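You operate a simulated robot arm through the tools that you are given. There is no shell and no other tool.

The job below is to be done with a simulated robot arm. You get a single attempt, and the scene is never put back.

Task
Load the clamped strip to 20 N: red tray if it parts, green tray if it holds.
Fine: Wind the wheel back to zero before the clamps go up.

Only the result counts: the job must be done as asked and must still hold three seconds after the hand-in. Knocking over, shifting, dropping, spilling or breaking anything else fails it.

Robot
A 7-joint arm with a two-finger parallel gripper, fixed in place. Base frame: the origin is on the floor under the middle of its stand, x ahead of it, y to its left, z up; the work surface is at about z = 80. Readings come in cm, rad, newtons and seconds.
It reaches about 147.9 cm from its shoulder. Its first joint turns from -2.897 to 2.897 rad. Payload 4.4 kg.
Tool frame: the origin (TCP) lies between the finger pads and is the grasp point; the fingertips stand 2.3 cm ahead of it; z points along the fingers, y is the line along which they close. The gripper opens to 9.4 cm. The fingers are 3.8 cm wide and 1 cm thick; the gripper's body (5.4 by 9.6 cm) begins 3.9 cm behind the TCP.
Orientation is that of the tool frame in the base frame, as a unit quaternion [x, y, z, w]. With the fingers straight down and closing along the base's y, the tool's x points along the base's -x, its y along +y and its z along -z.

Tools
- The arm moves only by the tool step_arm. Its arguments are lists of equal length, an entry for each row: "travel": the shift along the base's x, y, z in cm, a list of three; "rotation": the turn, a rotation vector about the base's x, y, z in rad, a list of three. In form: {"travel": [[tx, ty, tz], ...], "rotation": [[ax, ay, az], ...]}. A call has 1 to 20 rows; each row shifts and turns the commanded pose from where the row before left it. "grip" is the closure, from 0 (fully open) to 1 (shut), set as the call begins (left out, the last holds). Rows are played at 5 a second. More than 5 cm and 0.15 rad between two rows, or a gripper value outside its range, and nothing of the call is played. A pose out of reach is approached as far as the arm can. The call stops where the force on the tool passes 90 N (or 10 N more than at its start, if that is more) or the arm is blocked; 0.2 s more then pass. The fingers move at their own pace (about 7.2 cm/s each) and stop on an object; they squeeze with about 27 N. The grip force told is the motor's: it shows also when the fingers shut on nothing. Time passes only in rows, and 0.2 s behind the last, so rows that do not move let the fingers close. It gives the time, the measured TCP pose, the force on the tool (base axes), the opening and the grip force at its end, in the units of the frame above (readings bear some noise), with the torque about the TCP (base axes, N m) and any sound that the robot's microphone picked up.
- Cameras (640 x 400 px; columns grow to the right, rows downward): "scene" is fixed at [22.08, -51.7, 141.38]; the picture's right is [0.90, -0.44, 0.00], its down [-0.24, -0.48, -0.85] and it looks along [0.38, 0.76, -0.53] (base axes); focal length 335 px, centre (320, 200). "wrist" rides on the gripper at [8.6, 1.6, -7.4] in the tool frame; the picture's right is [-0.18, 0.98, 0.00], its down [-0.58, -0.11, -0.81] and it looks along [-0.79, -0.15, 0.59] (tool axes); focal length 243 px, centre (320, 200). There is no depth. A picture from a camera that has moved, and an enlarged one, comes with that camera's place and axes in the base frame and with its lens. The place of the scene camera against the robot may be out by one fixed shift of up to 2.5 cm in any direction.
- snapshot(camera): a new picture of that camera. No time passes.
- inspect(camera, box): a new picture of the part [left, top, right, bottom] of that camera's present view, enlarged. No time passes.
- close_job(): hands the job in; it is judged then, once.

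Nothing tells you positions but the pictures and the camera data. Unless the task says otherwise, let go and move clear before handing in.

The tools are called as a command line: name --argument value ..., lists and objects as JSON in quotes. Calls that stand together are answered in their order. step_arm: Moves the arm, as the interface text tells. Its arguments: {"type":"object","properties":{"travel":{"type":"array","items":{"type":"array","items":{"type":"number"}}},"rotation":{"type":"array","items":{"type":"array","items":{"type":"number"}}},"grip":{"type":"number"}},"required":["travel","rotation"]} The other tools are called the same way: snapshot (camera) takes a picture; inspect (camera, box) takes an enlarged picture of a part of a camera's view; close_job () hands the job in.

At the start:

```text
time: 0.0
tcp_pos: [76.36, 8.45, 118.49]
tcp_rot: [0.0, 1.0, 0.001, 0.0]
wrist_force: [-0.6, 0.8, 0.4]
ft_torque: [0.0, 0.05, -0.02]
finger_gap: 9.4
grip_force: 0.1
```

scene: 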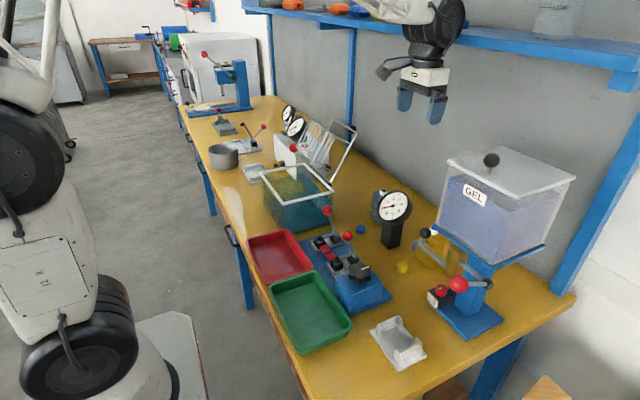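
wrist: 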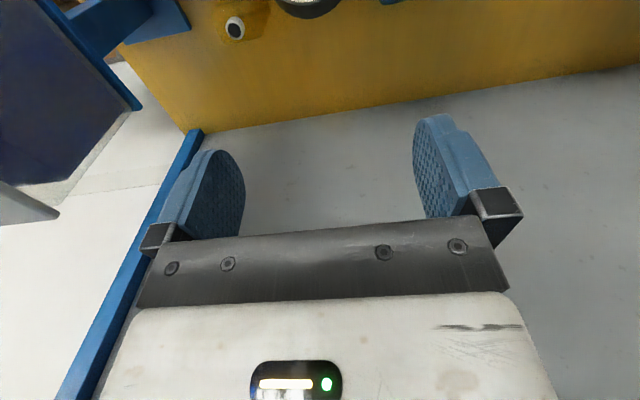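

I see a bench with red and green trays, a blue strip-testing fixture with clamps and a dial gauge, and other equipment. I will take enlarged views before moving.

inspect --camera "scene" --box '[240, 180, 440, 360]'

inspect --camera "scene" --box '[290, 200, 400, 310]'

inspect --camera "scene" --box '[360, 140, 580, 350]'

inspect --camera "scene" --box '[180, 60, 380, 240]'

```text
2.22 times, centred on (340, 270) of scene
camera zoom: at [22.08, -51.7, 141.38], right [0.9, -0.44, 0.0], down [-0.24, -0.48, -0.85], along [0.38, 0.76, -0.53], focal length 744 px, centre (276, 44)
```

zoom: 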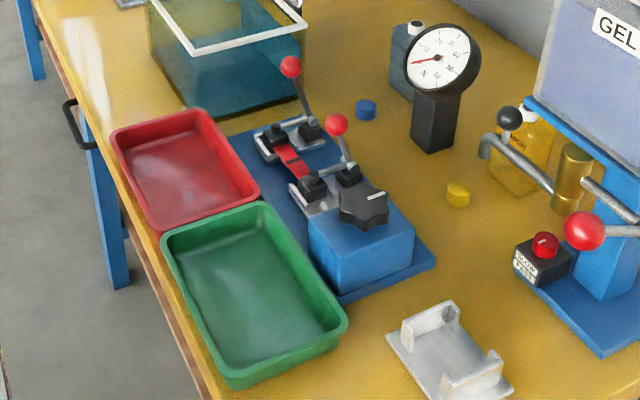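

```text
3.64 times, centred on (345, 255) of scene
camera zoom: at [22.08, -51.7, 141.38], right [0.9, -0.44, 0.0], down [-0.24, -0.48, -0.85], along [0.38, 0.76, -0.53], focal length 1217 px, centre (229, 0)
```

zoom: 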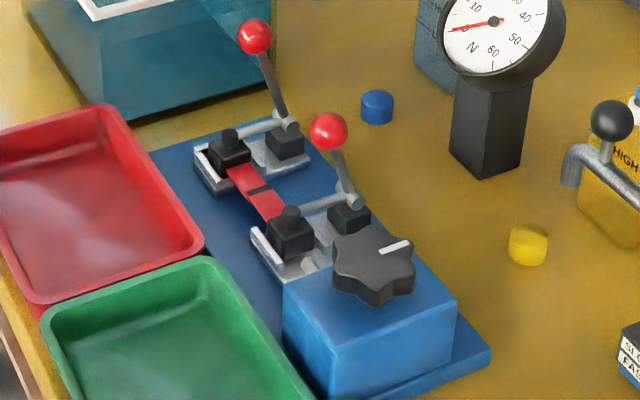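

```text
1.90 times, centred on (470, 245) of scene
camera zoom: at [22.08, -51.7, 141.38], right [0.9, -0.44, 0.0], down [-0.24, -0.48, -0.85], along [0.38, 0.76, -0.53], focal length 638 px, centre (34, 114)
```

zoom: 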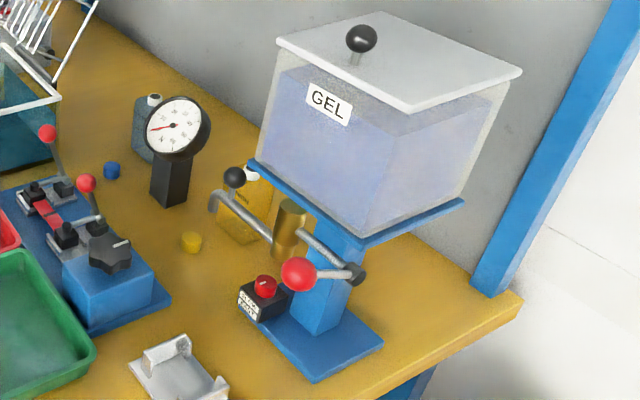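

```text
2.22 times, centred on (280, 150) of scene
camera zoom: at [22.08, -51.7, 141.38], right [0.9, -0.44, 0.0], down [-0.24, -0.48, -0.85], along [0.38, 0.76, -0.53], focal length 744 px, centre (409, 311)
```

zoom: 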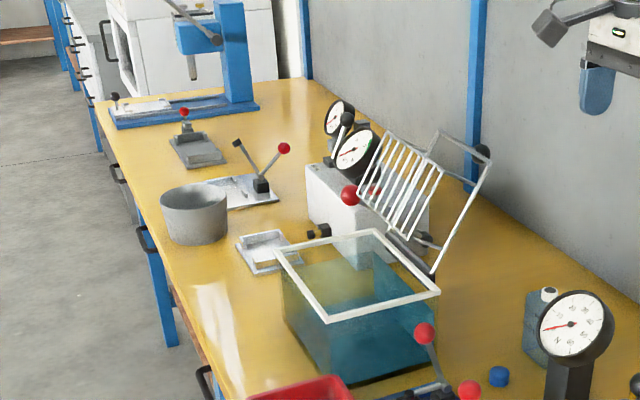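

The rig has two toggle clamps holding a red strip, a star hand wheel, and a dial in newtons behind it. I'll look closer at the dial and the clamps.

inspect --camera "scene" --box '[365, 180, 425, 250]'

inspect --camera "scene" --box '[300, 200, 360, 260]'

inspect --camera "scene" --box '[320, 230, 400, 310]'

inspect --camera "scene" --box '[270, 90, 330, 160]'

```text
5.71 times, centred on (395, 215) of scene
camera zoom: at [22.08, -51.7, 141.38], right [0.9, -0.44, 0.0], down [-0.24, -0.48, -0.85], along [0.38, 0.76, -0.53], focal length 1912 px, centre (-109, 114)
```

zoom: 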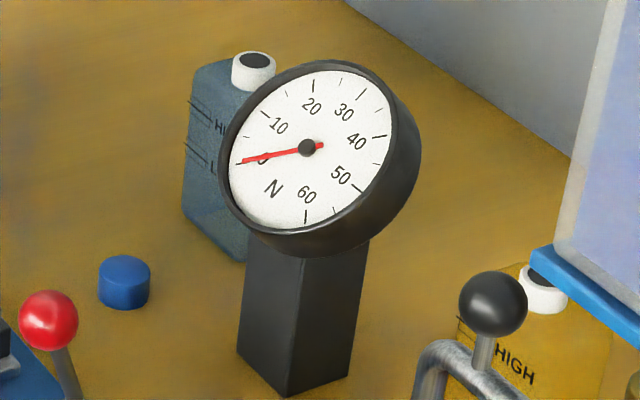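

```text
6.67 times, centred on (330, 230) of scene
camera zoom: at [22.08, -51.7, 141.38], right [0.9, -0.44, 0.0], down [-0.24, -0.48, -0.85], along [0.38, 0.76, -0.53], focal length 2231 px, centre (253, 0)
```

zoom: 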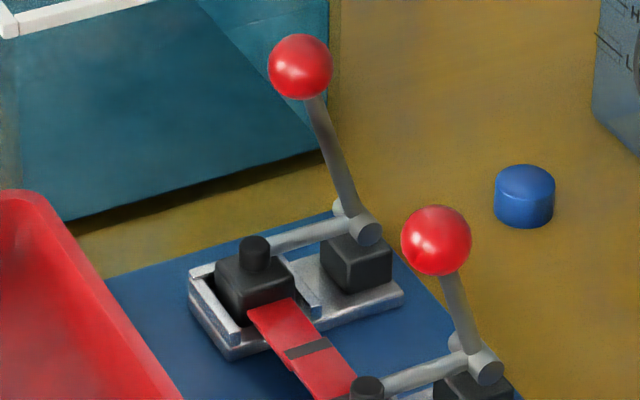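

```text
5.00 times, centred on (360, 270) of scene
camera zoom: at [22.08, -51.7, 141.38], right [0.9, -0.44, 0.0], down [-0.24, -0.48, -0.85], along [0.38, 0.76, -0.53], focal length 1673 px, centre (120, -150)
```

zoom: 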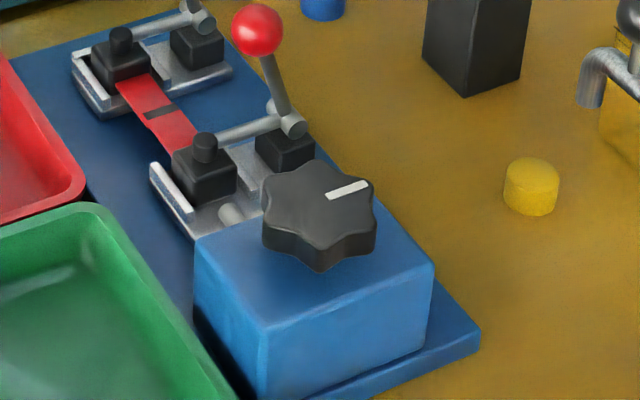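

```text
5.71 times, centred on (300, 125) of scene
camera zoom: at [22.08, -51.7, 141.38], right [0.9, -0.44, 0.0], down [-0.24, -0.48, -0.85], along [0.38, 0.76, -0.53], focal length 1912 px, centre (434, 629)
```

zoom: 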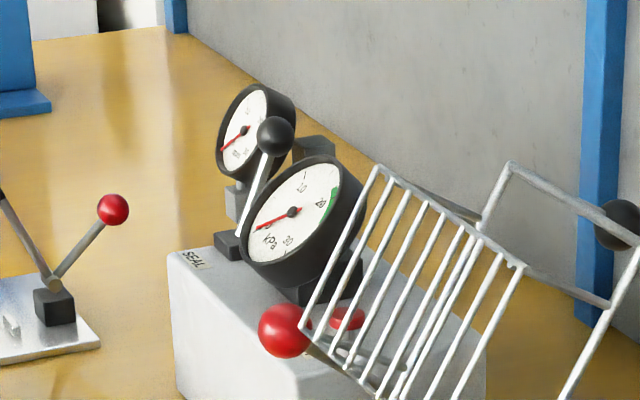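

The rig seems to run along y near x≈53 with the wheel near (54,-7), trays at x≈42, and the dial near (72,5) reading 0 N. I'll raise and move the arm back to get wrist camera views of the rig.

step_arm --travel '[[-4, -2, 0], [-4, -2, 0], [-4, -2, 0], [-4, -2, 0], [-4, -2, 0], [-4, -2, 0], [-2, -3, -1], [0, -3, -2], [0, -3, -2], [0, -3, -2], [0, -3, -2], [0, 0, 0]]' --rotation '[[0, 0, 0.1428], [0, 0, 0.1428], [0, 0, 0.1428], [0, 0, 0.1428], [0, 0, 0.1428], [0, 0, 0.1428], [0, 0, 0.1428], [0, 0, 0.1428], [0, 0, 0.1428], [0, 0, 0.1428], [0, 0, 0.1428], [0, 0, 0]]' --grip 0

snapshot --camera "wrist"

snapshot --camera "scene"

```text
time: 2.6
tcp_pos: [50.32, -18.63, 109.5]
tcp_rot: [-0.707, 0.708, 0.001, 0.0]
wrist_force: [0.8, 0.5, -0.6]
ft_torque: [0.0, 0.01, 0.02]
finger_gap: 9.39
grip_force: 0.1
```

```text
taken
camera wrist: at [48.82, -27.1, 117.05], right [-0.98, 0.18, 0.0], down [0.11, 0.58, 0.81], along [0.15, 0.79, -0.59], focal length 243 px, centre (320, 200)
```

wrist: 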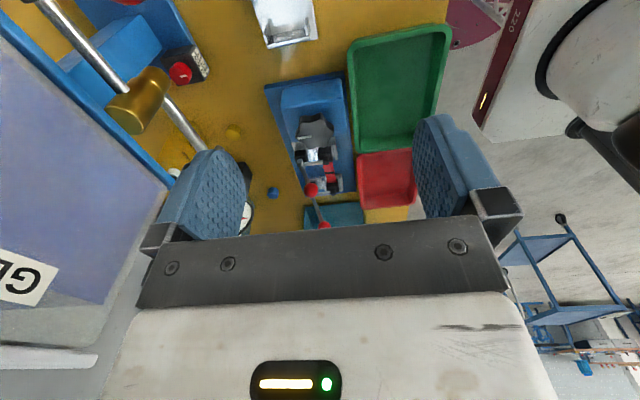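

```text
taken
```

scene: 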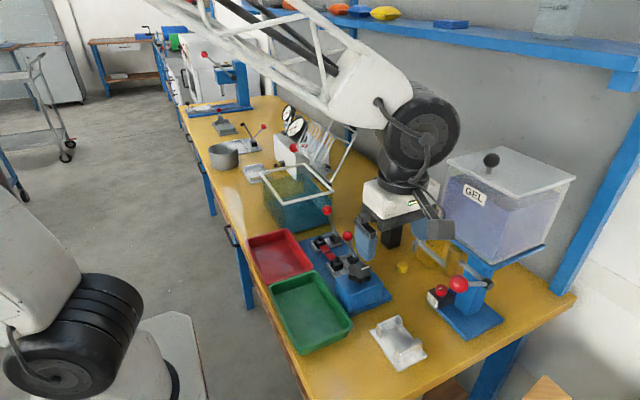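

The wrist camera sees the rig upside down. I'll zoom in to locate the wheel and the clamps more exactly.

inspect --camera "wrist" --box '[240, 60, 380, 240]'

inspect --camera "wrist" --box '[270, 110, 360, 210]'

inspect --camera "wrist" --box '[230, 0, 480, 140]'

```text
2.22 times, centred on (310, 150) of wrist
camera zoom: at [48.82, -27.1, 117.05], right [-0.98, 0.18, 0.0], down [0.11, 0.58, 0.81], along [0.15, 0.79, -0.59], focal length 539 px, centre (342, 311)
```

zoom: 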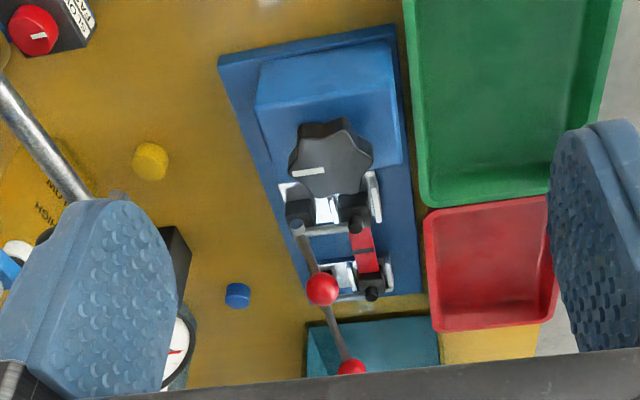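

```text
4.00 times, centred on (315, 160) of wrist
camera zoom: at [48.82, -27.1, 117.05], right [-0.98, 0.18, 0.0], down [0.11, 0.58, 0.81], along [0.15, 0.79, -0.59], focal length 970 px, centre (340, 360)
```

zoom: 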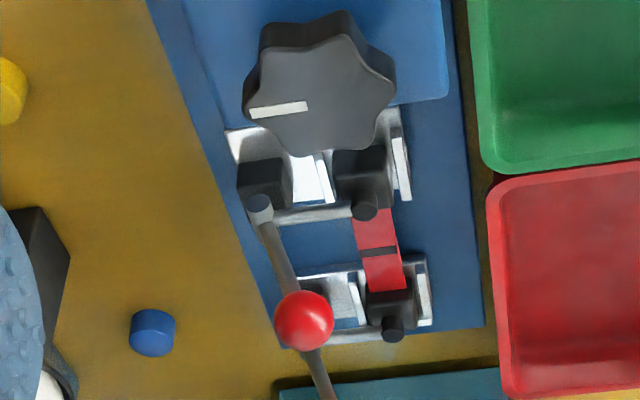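

```text
2.56 times, centred on (355, 70) of wrist
camera zoom: at [48.82, -27.1, 117.05], right [-0.98, 0.18, 0.0], down [0.11, 0.58, 0.81], along [0.15, 0.79, -0.59], focal length 621 px, centre (230, 533)
```

zoom: 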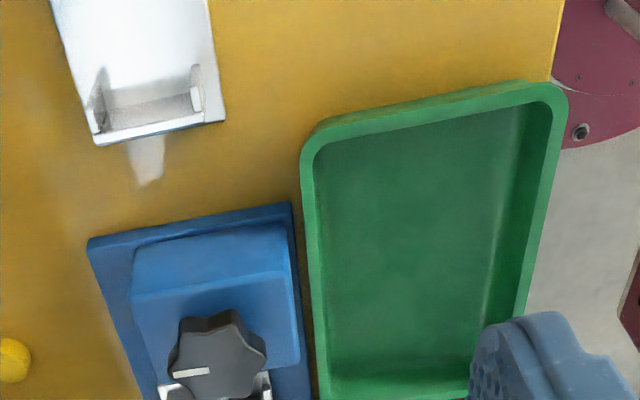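

I'll move above the wheel for a second viewpoint so that heights can be triangulated.

step_arm --travel '[[1, 2, -2], [1, 2, -2], [1, 2, -2], [0, 2, -1], [0, 0, 0]]' --rotation '[[0, 0, 0], [0, 0, 0], [0, 0, 0], [0, 0, 0], [0, 0, 0]]'

snapshot --camera "wrist"

inspect --camera "wrist" --box '[240, 0, 400, 140]'

inspect --camera "wrist" --box '[240, 80, 400, 230]'

snapshot --camera "scene"

```text
time: 3.8
tcp_pos: [53.48, -10.48, 102.65]
tcp_rot: [0.707, -0.707, 0.0, 0.0]
wrist_force: [-0.4, 0.1, 0.5]
ft_torque: [-0.01, -0.01, -0.04]
finger_gap: 9.41
grip_force: 0.0
```

```text
taken
camera wrist: at [51.89, -19.04, 110.04], right [-0.98, 0.18, 0.0], down [0.11, 0.58, 0.81], along [0.15, 0.79, -0.59], focal length 243 px, centre (320, 200)
```

wrist: 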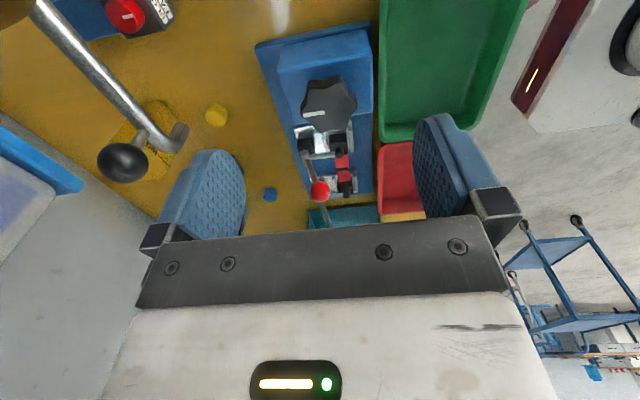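

```text
2.86 times, centred on (320, 70) of wrist
camera zoom: at [51.89, -19.04, 110.04], right [-0.98, 0.18, 0.0], down [0.11, 0.58, 0.81], along [0.15, 0.79, -0.59], focal length 693 px, centre (320, 571)
```

zoom: 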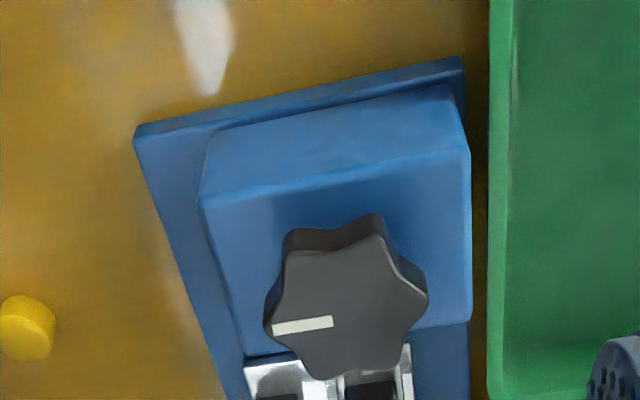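

```text
2.67 times, centred on (320, 155) of wrist
camera zoom: at [51.89, -19.04, 110.04], right [-0.98, 0.18, 0.0], down [0.11, 0.58, 0.81], along [0.15, 0.79, -0.59], focal length 647 px, centre (320, 320)
```

zoom: 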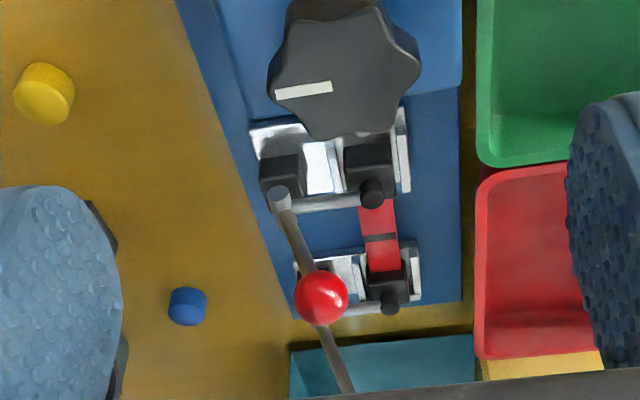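

```text
taken
```

scene: 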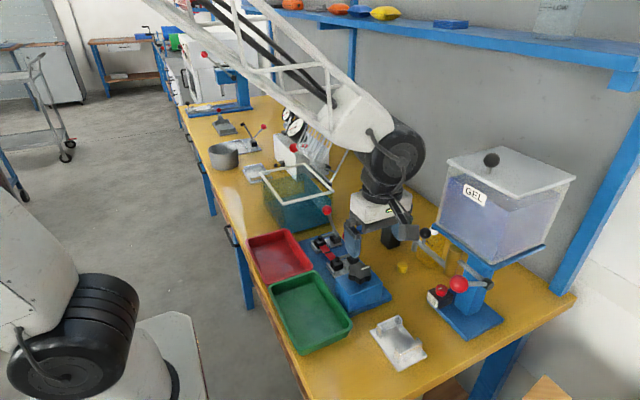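

The wheel's top centre triangulates to about (53.5, -5.9, 89.7) with lobes at 0°, 60° and so on, and the front clamp ball at about (56, 3, 92.5). I'll move above the wheel, turned so that the fingers close across flats, and check again.

step_arm --travel '[[0, 1.5, 0], [0, 1.5, 0], [0, 1.5, 0], [0, 0, -2], [0, 0, -2], [0, 0, 0]]' --rotation '[[0, 0, -0.131], [0, 0, -0.131], [0, 0, -0.131], [0, 0, -0.131], [0, 0, 0], [0, 0, 0]]' --grip 0.1

snapshot --camera "wrist"

inspect --camera "wrist" --box '[200, 0, 420, 200]'

snapshot --camera "scene"

```text
time: 5.2
tcp_pos: [53.46, -5.97, 98.3]
tcp_rot: [-0.499, 0.866, 0.0, 0.0]
wrist_force: [-0.7, -0.7, -0.3]
ft_torque: [0.02, 0.03, -0.01]
finger_gap: 8.47
grip_force: 0.0
```

```text
taken
camera wrist: at [47.74, -12.58, 105.98], right [-0.76, 0.65, 0.0], down [0.39, 0.45, 0.81], along [0.53, 0.61, -0.59], focal length 243 px, centre (320, 200)
```

wrist: 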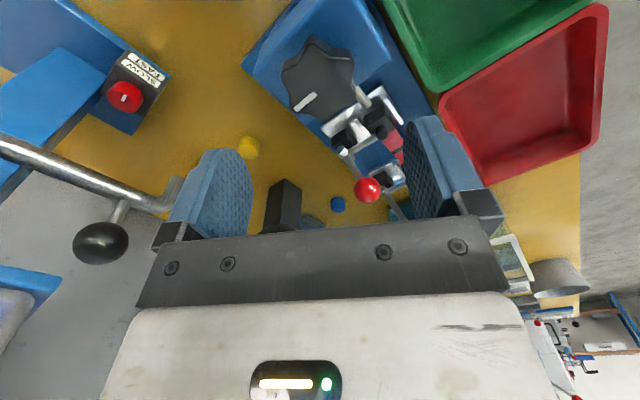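

```text
2.00 times, centred on (310, 100) of wrist
camera zoom: at [47.74, -12.58, 105.98], right [-0.76, 0.65, 0.0], down [0.39, 0.45, 0.81], along [0.53, 0.61, -0.59], focal length 485 px, centre (340, 400)
```

zoom: 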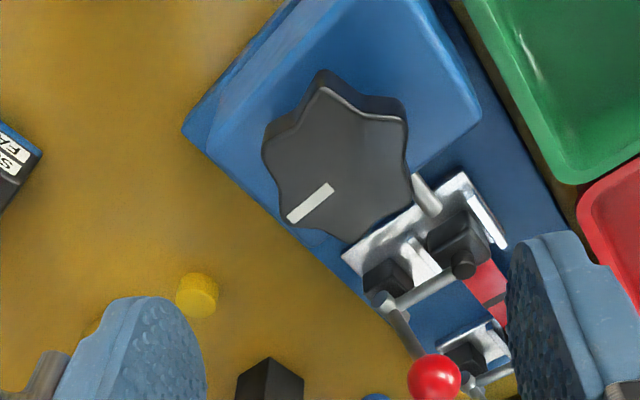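

```text
taken
```

scene: 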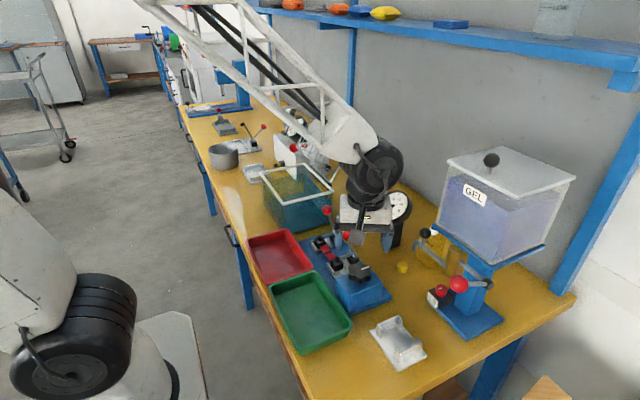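

The wheel axis checks out at about (53.5, -6.0). I'll close the opening a little and descend carefully around the wheel.

step_arm --travel '[[0, 0, -2], [0, 0, -2], [0, 0, -1.5], [0, 0, -1], [0, 0, 0]]' --rotation '[[0, 0, 0], [0, 0, 0], [0, 0, 0], [0, 0, 0], [0, 0, 0]]' --grip 0.15

snapshot --camera "wrist"

snapshot --camera "scene"

inspect --camera "scene" --box '[310, 180, 430, 320]'

```text
time: 6.4
tcp_pos: [53.38, -5.97, 91.91]
tcp_rot: [-0.499, 0.867, 0.0, 0.0]
wrist_force: [-0.8, 0.0, 0.7]
ft_torque: [0.0, 0.01, -0.01]
finger_gap: 7.99
grip_force: 0.0
```

```text
taken
camera wrist: at [47.69, -12.57, 99.54], right [-0.76, 0.65, 0.0], down [0.39, 0.45, 0.81], along [0.53, 0.61, -0.59], focal length 243 px, centre (320, 200)
```

wrist: 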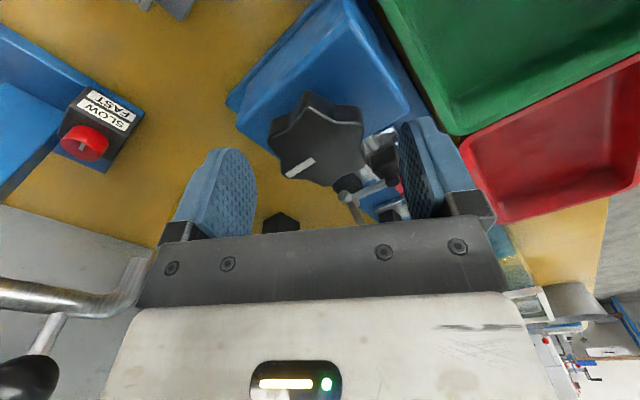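

```text
taken
```

scene: 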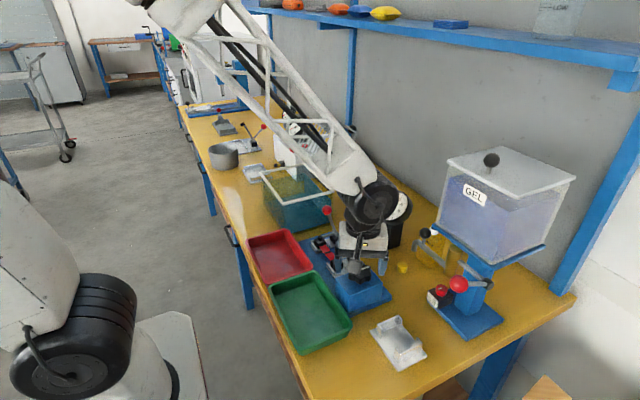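

```text
2.86 times, centred on (370, 250) of scene
camera zoom: at [22.08, -51.7, 141.38], right [0.9, -0.44, 0.0], down [-0.24, -0.48, -0.85], along [0.38, 0.76, -0.53], focal length 956 px, centre (177, 57)
```

zoom: 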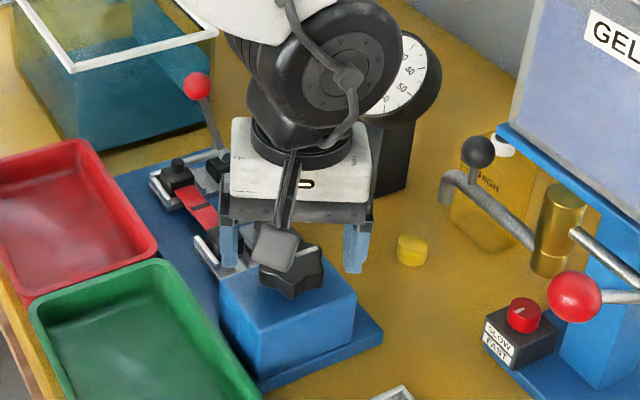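

Fingers straddle the wheel well. I'll lower a bit further in small steps, watching the force, before closing.

step_arm --travel '[[0, 0, -0.5], [0, 0, -0.5], [0, 0, -0.4], [0, 0, 0]]' --rotation '[[0, 0, 0], [0, 0, 0], [0, 0, 0], [0, 0, 0]]' --grip 0.25

inspect --camera "wrist" --box '[160, 50, 480, 250]'

inspect --camera "scene" --box '[320, 230, 400, 310]'

```text
time: 7.4
tcp_pos: [53.45, -6.02, 90.6]
tcp_rot: [-0.5, 0.866, -0.001, 0.0]
wrist_force: [-0.2, 0.0, -0.2]
ft_torque: [-0.03, 0.0, 0.0]
finger_gap: 7.03
grip_force: 0.2
```

```text
2.00 times, centred on (320, 150) of wrist
camera zoom: at [47.72, -12.56, 98.15], right [-0.76, 0.65, 0.0], down [0.39, 0.45, 0.81], along [0.53, 0.61, -0.59], focal length 485 px, centre (320, 300)
```

zoom: 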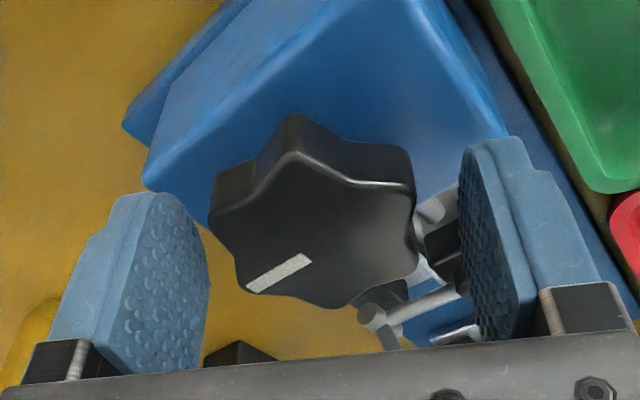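

```text
5.00 times, centred on (360, 270) of scene
camera zoom: at [22.08, -51.7, 141.38], right [0.9, -0.44, 0.0], down [-0.24, -0.48, -0.85], along [0.38, 0.76, -0.53], focal length 1673 px, centre (120, -150)
```

zoom: 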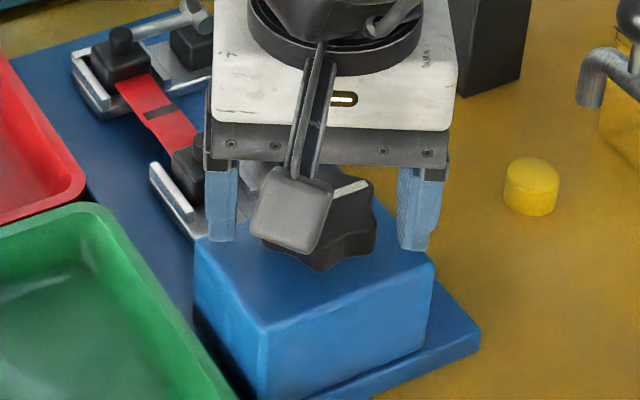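

Fingertips are beside the wheel rim, just above the box top. I'll lower 0.2 cm and close on the wheel gently.

step_arm --travel '[[0, 0, -0.2], [0, 0, 0]]' --rotation '[[0, 0, 0], [0, 0, 0]]' --grip 0.25

step_arm --travel '[[0, 0, 0], [0, 0, 0], [0, 0, 0]]' --rotation '[[0, 0, 0], [0, 0, 0], [0, 0, 0]]' --grip 1.0

inspect --camera "wrist" --box '[160, 50, 480, 250]'

snapshot --camera "scene"

```text
time: 8.0
tcp_pos: [53.43, -6.04, 90.5]
tcp_rot: [-0.499, 0.866, 0.0, 0.0]
wrist_force: [0.3, -0.3, 0.8]
ft_torque: [0.0, -0.01, 0.01]
finger_gap: 7.01
grip_force: 0.1
```

```text
time: 8.8
tcp_pos: [53.42, -6.15, 90.38]
tcp_rot: [-0.499, 0.867, 0.0, 0.001]
wrist_force: [19.7, -15.1, -11.3]
ft_torque: [-0.38, -0.54, 0.02]
finger_gap: 5.34
grip_force: 44.7
```

```text
2.00 times, centred on (320, 150) of wrist
camera zoom: at [47.76, -12.59, 97.97], right [-0.76, 0.65, 0.0], down [0.39, 0.45, 0.81], along [0.53, 0.61, -0.59], focal length 485 px, centre (320, 300)
```

zoom: 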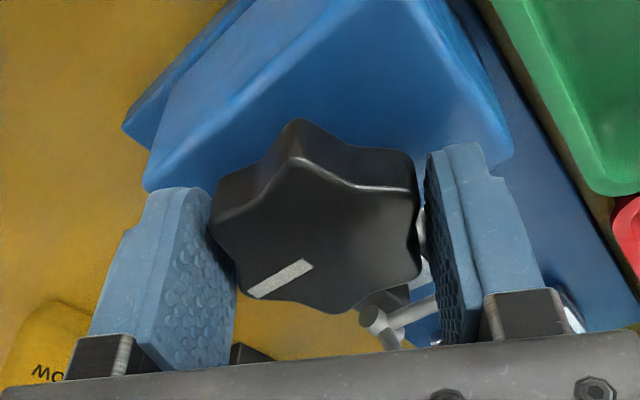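

```text
taken
```

scene: 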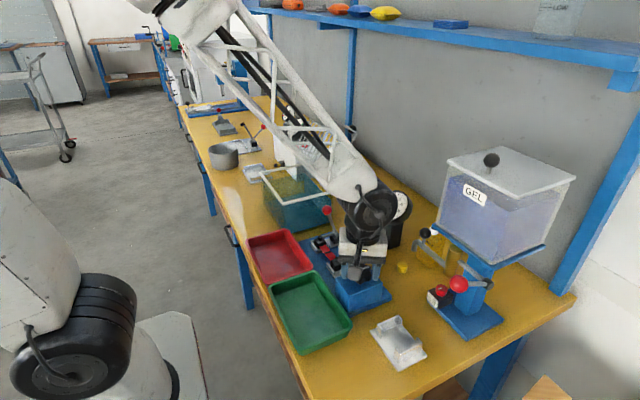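

The grip touched one side first, so the wheel sits slightly toward (+x, -y) of my gripper's middle. I'll shift a few millimetres to centre it.

step_arm --travel '[[0.13, -0.08, 0], [0, 0, 0], [0, 0, 0]]' --rotation '[[0, 0, 0], [0, 0, 0], [0, 0, 0]]' --grip 1.0

step_arm --travel '[[0.13, -0.08, 0], [0, 0, 0], [0, 0, 0]]' --rotation '[[0, 0, 0], [0, 0, 0], [0, 0, 0]]' --grip 1.0

inspect --camera "wrist" --box '[160, 50, 480, 250]'

```text
time: 9.6
tcp_pos: [53.45, -6.08, 90.46]
tcp_rot: [-0.498, 0.867, 0.0, 0.0]
wrist_force: [-28.4, 21.0, 27.4]
ft_torque: [0.73, 0.61, 0.05]
finger_gap: 5.36
grip_force: 45.3
```

```text
time: 10.3
tcp_pos: [53.3, -6.04, 90.32]
tcp_rot: [-0.5, 0.866, 0.002, -0.002]
wrist_force: [-19.8, 16.7, 17.0]
ft_torque: [-0.02, 0.14, 0.04]
finger_gap: 5.36
grip_force: 44.8
stopped in row 3: the force on the tool passed its limit at 91 N (the readings are from after the stop); the commanded pose is now the measured one
```

```text
2.00 times, centred on (320, 150) of wrist
camera zoom: at [47.79, -12.64, 97.88], right [-0.76, 0.65, 0.0], down [0.39, 0.45, 0.81], along [0.52, 0.61, -0.59], focal length 485 px, centre (320, 300)
```

zoom: 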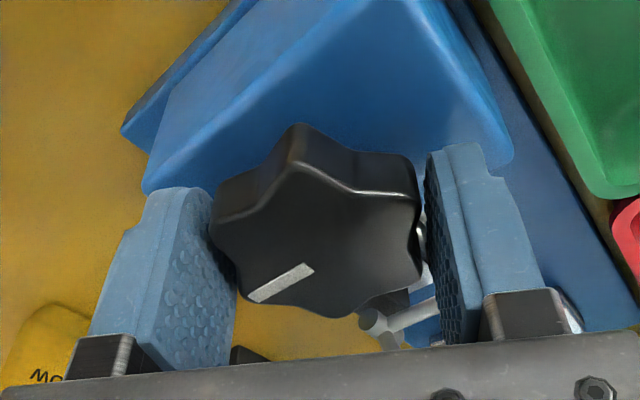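

The wheel is firmly gripped on both sides (gap 5.36); the side force comes from a half-millimetre offset. I'll relax that offset.

step_arm --travel '[[-0.05, 0.04, 0.04], [0, 0, 0], [0, 0, 0]]' --rotation '[[0, 0, 0], [0, 0, 0], [0, 0, 0]]' --grip 1.0

```text
time: 11.1
tcp_pos: [53.44, -6.1, 90.32]
tcp_rot: [-0.499, 0.866, 0.001, -0.002]
wrist_force: [-8.9, 6.2, -0.2]
ft_torque: [-0.23, -0.26, 0.0]
finger_gap: 5.37
grip_force: 44.8
```

Side force is now small. I'll turn the wheel a little clockwise (as seen from above) to learn its resistance and direction.

step_arm --travel '[[-0.01, 0.01, 0], [0, 0, 0], [0, 0, 0]]' --rotation '[[0, 0, -0.06], [0, 0, -0.06], [0, 0, 0]]' --grip 1.0

inspect --camera "wrist" --box '[160, 50, 480, 250]'

inspect --camera "scene" --box '[300, 170, 430, 300]'

```text
time: 11.9
tcp_pos: [53.33, -6.04, 90.28]
tcp_rot: [-0.446, 0.895, 0.002, -0.003]
wrist_force: [6.2, -5.8, -22.2]
ft_torque: [-0.3, -0.54, 0.03]
finger_gap: 5.36
grip_force: 44.9
```

```text
2.00 times, centred on (320, 150) of wrist
camera zoom: at [47.01, -11.9, 97.88], right [-0.67, 0.74, 0.0], down [0.44, 0.4, 0.81], along [0.59, 0.55, -0.59], focal length 485 px, centre (320, 300)
```

zoom: 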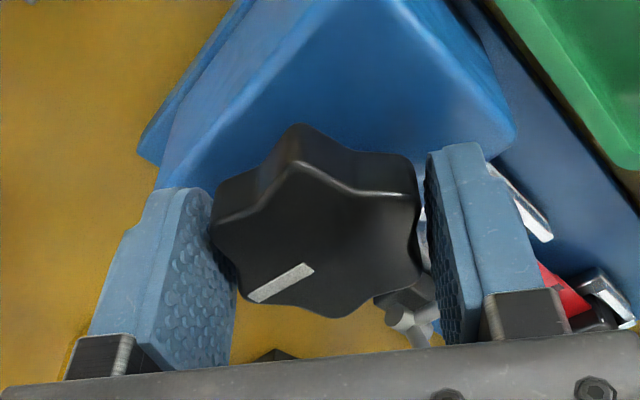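

```text
3.08 times, centred on (365, 235) of scene
camera zoom: at [22.08, -51.7, 141.38], right [0.9, -0.44, 0.0], down [-0.24, -0.48, -0.85], along [0.38, 0.76, -0.53], focal length 1030 px, centre (182, 92)
```

zoom: 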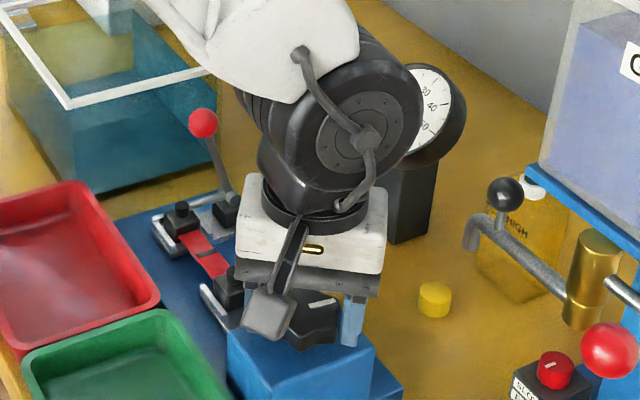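

The wheel turned along with the gripper. The dial's left half is hidden by the wrist, so I'll let go, lift and draw back to read it.

step_arm --travel '[[0, 0, 0], [0, 0, 0], [0, 0, 1.5], [0, 0, 2], [-3, 0, 1], [-3, 0, 0], [-3, 0, 0], [0, 0, 0]]' --rotation '[[0, 0, 0], [0, 0, 0], [0, 0, 0], [0, 0, 0], [0, 0, 0], [0, 0, 0], [0, 0, 0], [0, 0, 0]]' --grip 0.2

snapshot --camera "scene"

inspect --camera "scene" --box '[365, 180, 425, 250]'

inspect --camera "scene" --box '[320, 230, 400, 310]'

```text
time: 13.7
tcp_pos: [44.41, -6.03, 94.8]
tcp_rot: [-0.447, 0.895, 0.001, -0.001]
wrist_force: [0.3, 0.3, 0.2]
ft_torque: [0.01, -0.05, -0.03]
finger_gap: 7.55
grip_force: 0.0
```

```text
taken
```

scene: 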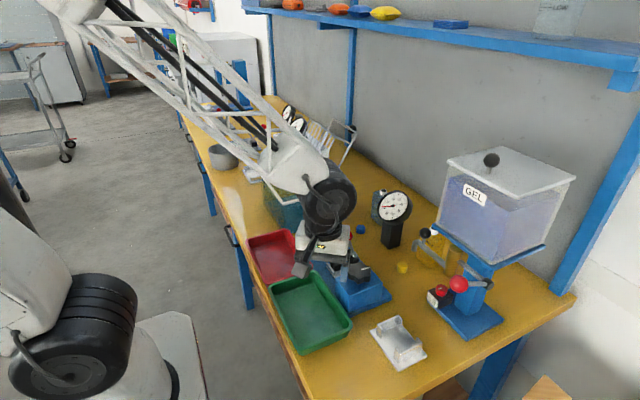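

```text
5.71 times, centred on (395, 215) of scene
camera zoom: at [22.08, -51.7, 141.38], right [0.9, -0.44, 0.0], down [-0.24, -0.48, -0.85], along [0.38, 0.76, -0.53], focal length 1912 px, centre (-109, 114)
```

zoom: 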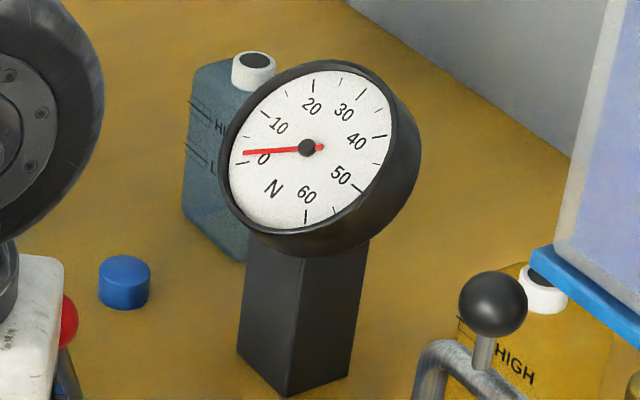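

```text
5.00 times, centred on (360, 270) of scene
camera zoom: at [22.08, -51.7, 141.38], right [0.9, -0.44, 0.0], down [-0.24, -0.48, -0.85], along [0.38, 0.76, -0.53], focal length 1673 px, centre (120, -150)
```

zoom: 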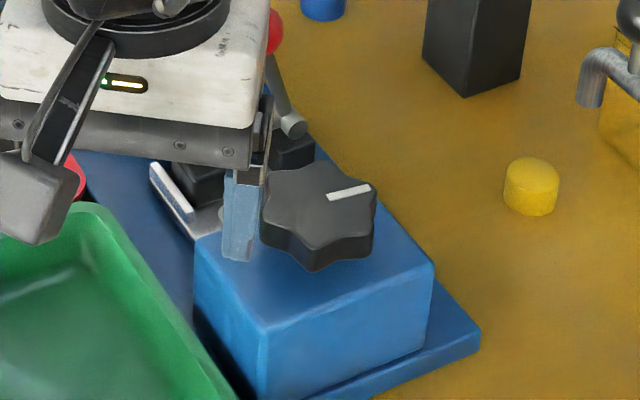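

Clockwise turning loads the strip: the needle now reads about 1.7 N after 0.12 rad, and it stays put when released. I'll grip the wheel again in the same place and turn further in stages.

step_arm --travel '[[3, 0, 0], [3, 0, 0], [3, 0, -1], [0, 0, -2], [0, 0, -1.45], [0, 0, 0]]' --rotation '[[0, 0, 0], [0, 0, 0], [0, 0, 0], [0, 0, 0], [0, 0, 0], [0, 0, 0]]' --grip 0.2

step_arm --travel '[[0, 0, 0], [0, 0, 0], [0, 0, 0]]' --rotation '[[0, 0, 0], [0, 0, 0], [0, 0, 0]]' --grip 1.0

```text
time: 15.1
tcp_pos: [53.36, -5.97, 90.21]
tcp_rot: [-0.448, 0.894, 0.001, -0.002]
wrist_force: [-0.1, -0.6, 0.0]
ft_torque: [0.02, 0.03, 0.0]
finger_gap: 7.49
grip_force: 0.0
```

```text
time: 15.9
tcp_pos: [53.4, -6.08, 90.43]
tcp_rot: [-0.447, 0.895, 0.001, -0.001]
wrist_force: [11.5, -7.7, -10.2]
ft_torque: [-0.35, -0.67, -0.01]
finger_gap: 5.36
grip_force: 44.7
```

Gripped again with modest side force. I'll turn about 0.25 rad clockwise in small rows and check the forces.

step_arm --travel '[[0.025, -0.018, 0], [0, 0, 0], [0, 0, 0], [0, 0, 0], [0, 0, 0], [0, 0, 0]]' --rotation '[[0, 0, 0], [0, 0, -0.06], [0, 0, -0.06], [0, 0, -0.06], [0, 0, -0.06], [0, 0, 0]]' --grip 1.0

inspect --camera "scene" --box '[340, 180, 430, 250]'

inspect --camera "wrist" --box '[160, 50, 480, 250]'

```text
time: 17.3
tcp_pos: [53.49, -6.04, 90.39]
tcp_rot: [-0.337, 0.941, 0.002, -0.002]
wrist_force: [-26.4, 13.4, 17.1]
ft_torque: [0.35, 0.13, 0.05]
finger_gap: 5.36
grip_force: 45.1
```

```text
5.71 times, centred on (385, 215) of scene
camera zoom: at [22.08, -51.7, 141.38], right [0.9, -0.44, 0.0], down [-0.24, -0.48, -0.85], along [0.38, 0.76, -0.53], focal length 1912 px, centre (-51, 114)
```

zoom: 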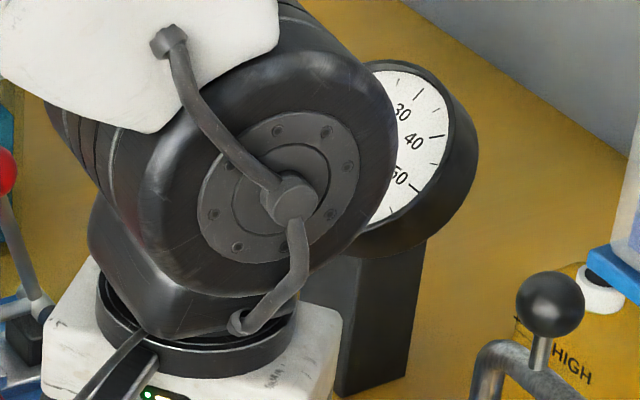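

```text
2.00 times, centred on (320, 150) of wrist
camera zoom: at [45.76, -10.17, 97.97], right [-0.48, 0.88, 0.0], down [0.52, 0.28, 0.8], along [0.7, 0.39, -0.59], focal length 485 px, centre (320, 300)
```

zoom: 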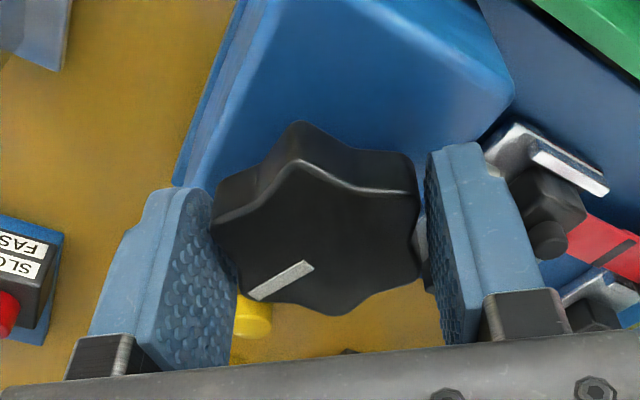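

Total turn is about 0.36 rad with the wheel following well. I'll relax the side force and turn another 0.24 rad before reading the dial.

step_arm --travel '[[-0.05, 0.03, 0.03], [0, 0, 0], [0, 0, 0], [0, 0, 0], [0, 0, 0], [0, 0, 0]]' --rotation '[[0, 0, 0], [0, 0, -0.06], [0, 0, -0.06], [0, 0, -0.06], [0, 0, -0.06], [0, 0, 0]]' --grip 1.0

inspect --camera "wrist" --box '[160, 50, 480, 250]'

```text
time: 18.7
tcp_pos: [53.31, -5.95, 90.31]
tcp_rot: [-0.221, 0.975, 0.003, -0.001]
wrist_force: [-10.5, 19.0, -10.3]
ft_torque: [-0.13, 0.39, 0.03]
finger_gap: 5.37
grip_force: 44.8
```

```text
2.00 times, centred on (320, 150) of wrist
camera zoom: at [44.95, -8.19, 97.97], right [-0.26, 0.97, 0.0], down [0.57, 0.15, 0.81], along [0.78, 0.21, -0.59], focal length 485 px, centre (320, 300)
```

zoom: 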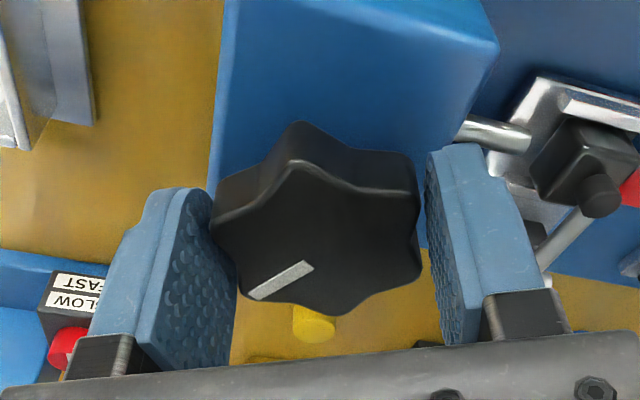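

Turned 0.60 rad in total. I'll release, lift and back off to read the dial.

step_arm --travel '[[0, 0, 0], [0, 0, 0], [0, 0, 1.5], [0, 0, 2], [-3, 0, 1], [-3, 0, 0], [-3, 0, 0], [0, 0, 0]]' --rotation '[[0, 0, 0], [0, 0, 0], [0, 0, 0], [0, 0, 0], [0, 0, 0], [0, 0, 0], [0, 0, 0], [0, 0, 0]]' --grip 0.2

inspect --camera "scene" --box '[375, 185, 415, 230]'

inspect --camera "scene" --box '[300, 200, 400, 310]'

```text
time: 20.5
tcp_pos: [44.42, -6.01, 94.95]
tcp_rot: [-0.221, 0.975, 0.0, -0.001]
wrist_force: [0.4, -0.2, -0.2]
ft_torque: [-0.03, 0.03, 0.02]
finger_gap: 7.5
grip_force: 0.0
```

```text
8.89 times, centred on (395, 208) of scene
camera zoom: at [22.08, -51.7, 141.38], right [0.9, -0.44, 0.0], down [-0.24, -0.48, -0.85], along [0.38, 0.76, -0.53], focal length 2975 px, centre (-347, 133)
```

zoom: 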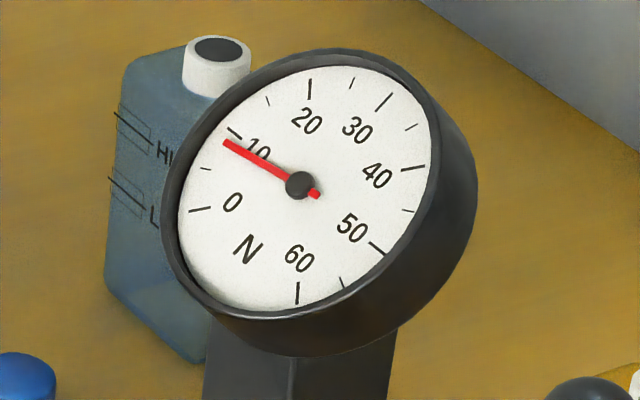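

```text
3.64 times, centred on (350, 255) of scene
camera zoom: at [22.08, -51.7, 141.38], right [0.9, -0.44, 0.0], down [-0.24, -0.48, -0.85], along [0.38, 0.76, -0.53], focal length 1217 px, centre (211, 0)
```

zoom: 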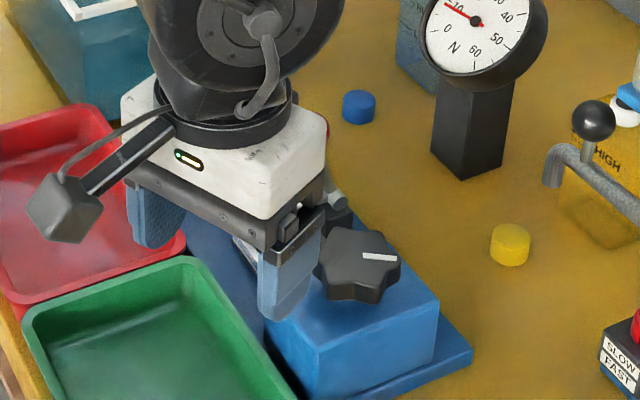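

The dial reads about 8.3 N after 0.60 rad, so roughly 14 N per rad. I'll grip again and turn about 0.6 rad more, then read again.

step_arm --travel '[[3, 0, 0], [3, 0, 0], [3, 0, -1], [0, 0, -2], [0, 0, -1.45], [0, 0, 0]]' --rotation '[[0, 0, 0], [0, 0, 0], [0, 0, 0], [0, 0, 0], [0, 0, 0], [0, 0, 0]]' --grip 0.2

step_arm --travel '[[0, 0, 0], [0, 0, 0], [0, 0, 0]]' --rotation '[[0, 0, 0], [0, 0, 0], [0, 0, 0]]' --grip 1.0

```text
time: 21.9
tcp_pos: [53.47, -5.93, 90.46]
tcp_rot: [-0.22, 0.976, 0.001, -0.001]
wrist_force: [-0.5, -0.5, -0.2]
ft_torque: [0.03, -0.01, 0.02]
finger_gap: 7.53
grip_force: 0.0
```

```text
time: 22.7
tcp_pos: [53.38, -5.88, 90.44]
tcp_rot: [-0.22, 0.975, 0.002, 0.0]
wrist_force: [5.2, -8.0, -6.1]
ft_torque: [-0.32, -0.38, -0.05]
finger_gap: 5.36
grip_force: 45.0
```

Gripped well, small side force. I'll turn 0.3 rad further and check forces.

step_arm --travel '[[0.01, -0.02, 0], [0, 0, 0], [0, 0, 0], [0, 0, 0], [0, 0, 0], [0, 0, 0]]' --rotation '[[0, 0, -0.06], [0, 0, -0.06], [0, 0, -0.06], [0, 0, -0.06], [0, 0, -0.06], [0, 0, 0]]' --grip 1.0

inspect --camera "wrist" --box '[160, 50, 480, 250]'

inspect --camera "scene" --box '[320, 170, 430, 280]'

```text
time: 24.1
tcp_pos: [53.37, -5.99, 90.53]
tcp_rot: [-0.072, 0.997, 0.003, -0.001]
wrist_force: [8.4, 52.1, -2.1]
ft_torque: [0.73, -0.79, 0.07]
finger_gap: 5.35
grip_force: 45.0
```

```text
2.00 times, centred on (320, 150) of wrist
camera zoom: at [44.69, -5.54, 98.05], right [0.04, 1.0, 0.0], down [0.59, -0.03, 0.81], along [0.8, -0.03, -0.59], focal length 485 px, centre (320, 300)
```

zoom: 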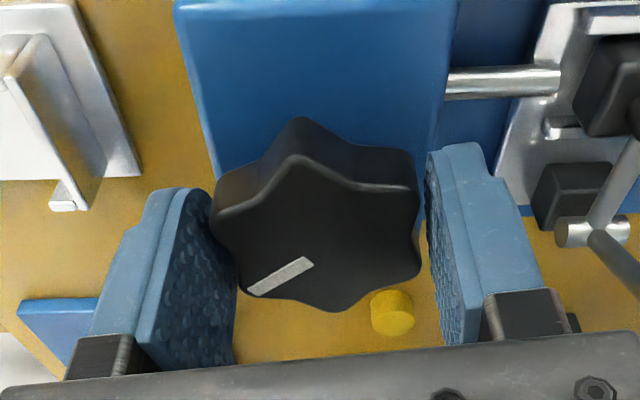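

```text
3.64 times, centred on (375, 225) of scene
camera zoom: at [22.08, -51.7, 141.38], right [0.9, -0.44, 0.0], down [-0.24, -0.48, -0.85], along [0.38, 0.76, -0.53], focal length 1217 px, centre (120, 109)
```

zoom: 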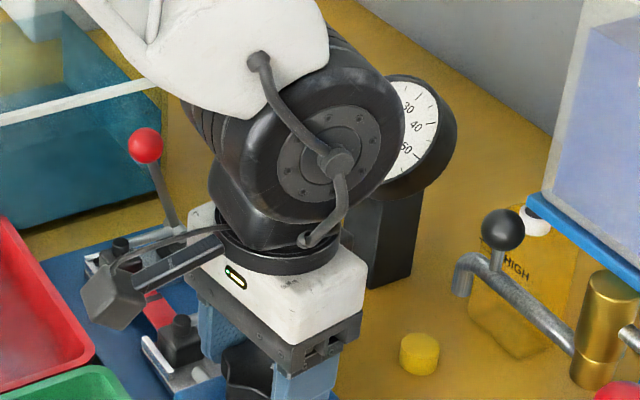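

I'll shift 0.1 cm along +y to relieve the side force, then turn 0.3 rad more (expecting about 17 N).

step_arm --travel '[[0.02, 0.06, 0], [0, 0.05, 0], [0, 0, 0]]' --rotation '[[0, 0, 0], [0, 0, 0], [0, 0, 0]]' --grip 1.0

step_arm --travel '[[0, 0, 0], [0, 0, 0], [0, 0, 0], [0, 0, 0], [0, 0, 0]]' --rotation '[[0, 0, -0.06], [0, 0, -0.06], [0, 0, -0.06], [0, 0, -0.06], [0, 0, 0]]' --grip 1.0

inspect --camera "wrist" --box '[160, 50, 480, 250]'

```text
time: 24.9
tcp_pos: [53.53, -5.91, 90.6]
tcp_rot: [-0.072, 0.997, 0.002, -0.001]
wrist_force: [-4.9, 16.0, 10.9]
ft_torque: [-0.45, 0.48, 0.0]
finger_gap: 5.35
grip_force: 44.9
```

```text
time: 26.1
tcp_pos: [53.42, -5.89, 90.37]
tcp_rot: [0.048, 0.999, 0.001, 0.0]
wrist_force: [-8.9, 14.0, 17.0]
ft_torque: [-0.01, 0.4, 0.0]
finger_gap: 5.35
grip_force: 44.4
```

```text
2.00 times, centred on (320, 150) of wrist
camera zoom: at [45.01, -3.43, 98.04], right [0.28, 0.96, 0.0], down [0.57, -0.17, 0.81], along [0.77, -0.22, -0.59], focal length 485 px, centre (320, 300)
```

zoom: 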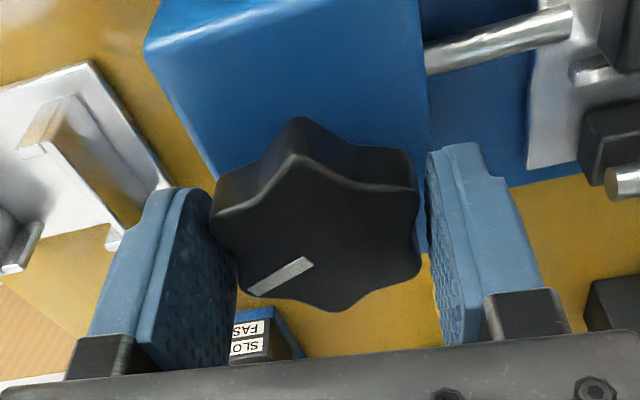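

Total turn is now about 1.14 rad (about 16 N expected). I'll release and back off to read the dial.

step_arm --travel '[[0, 0, 0], [0, 0, 0], [0, 0, 1.5], [0, 0, 2], [-3, 0, 1], [-3, 0, 0], [-3, 0, 0], [0, 0, 0]]' --rotation '[[0, 0, 0], [0, 0, 0], [0, 0, 0], [0, 0, 0], [0, 0, 0], [0, 0, 0], [0, 0, 0], [0, 0, 0]]' --grip 0.3

inspect --camera "scene" --box '[375, 185, 415, 230]'

inspect --camera "scene" --box '[300, 200, 400, 310]'

```text
time: 27.9
tcp_pos: [44.44, -5.98, 94.94]
tcp_rot: [0.048, 0.999, 0.001, 0.0]
wrist_force: [-0.1, 0.0, 0.4]
ft_torque: [0.0, -0.01, -0.03]
finger_gap: 6.61
grip_force: 0.0
```

```text
8.89 times, centred on (395, 208) of scene
camera zoom: at [22.08, -51.7, 141.38], right [0.9, -0.44, 0.0], down [-0.24, -0.48, -0.85], along [0.38, 0.76, -0.53], focal length 2975 px, centre (-347, 133)
```

zoom: 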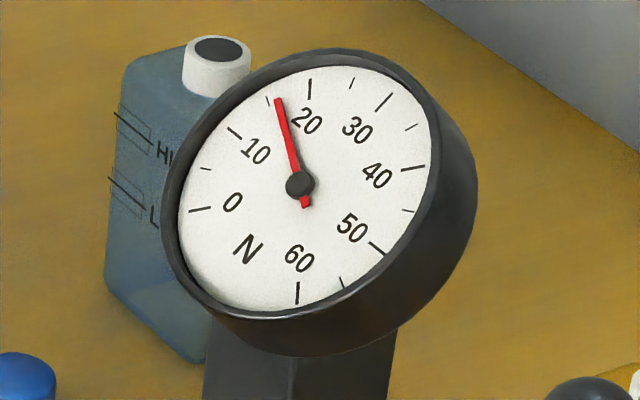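

```text
3.64 times, centred on (350, 255) of scene
camera zoom: at [22.08, -51.7, 141.38], right [0.9, -0.44, 0.0], down [-0.24, -0.48, -0.85], along [0.38, 0.76, -0.53], focal length 1217 px, centre (211, 0)
```

zoom: 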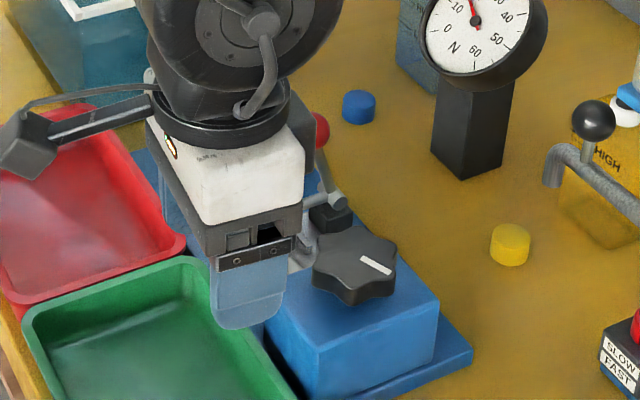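

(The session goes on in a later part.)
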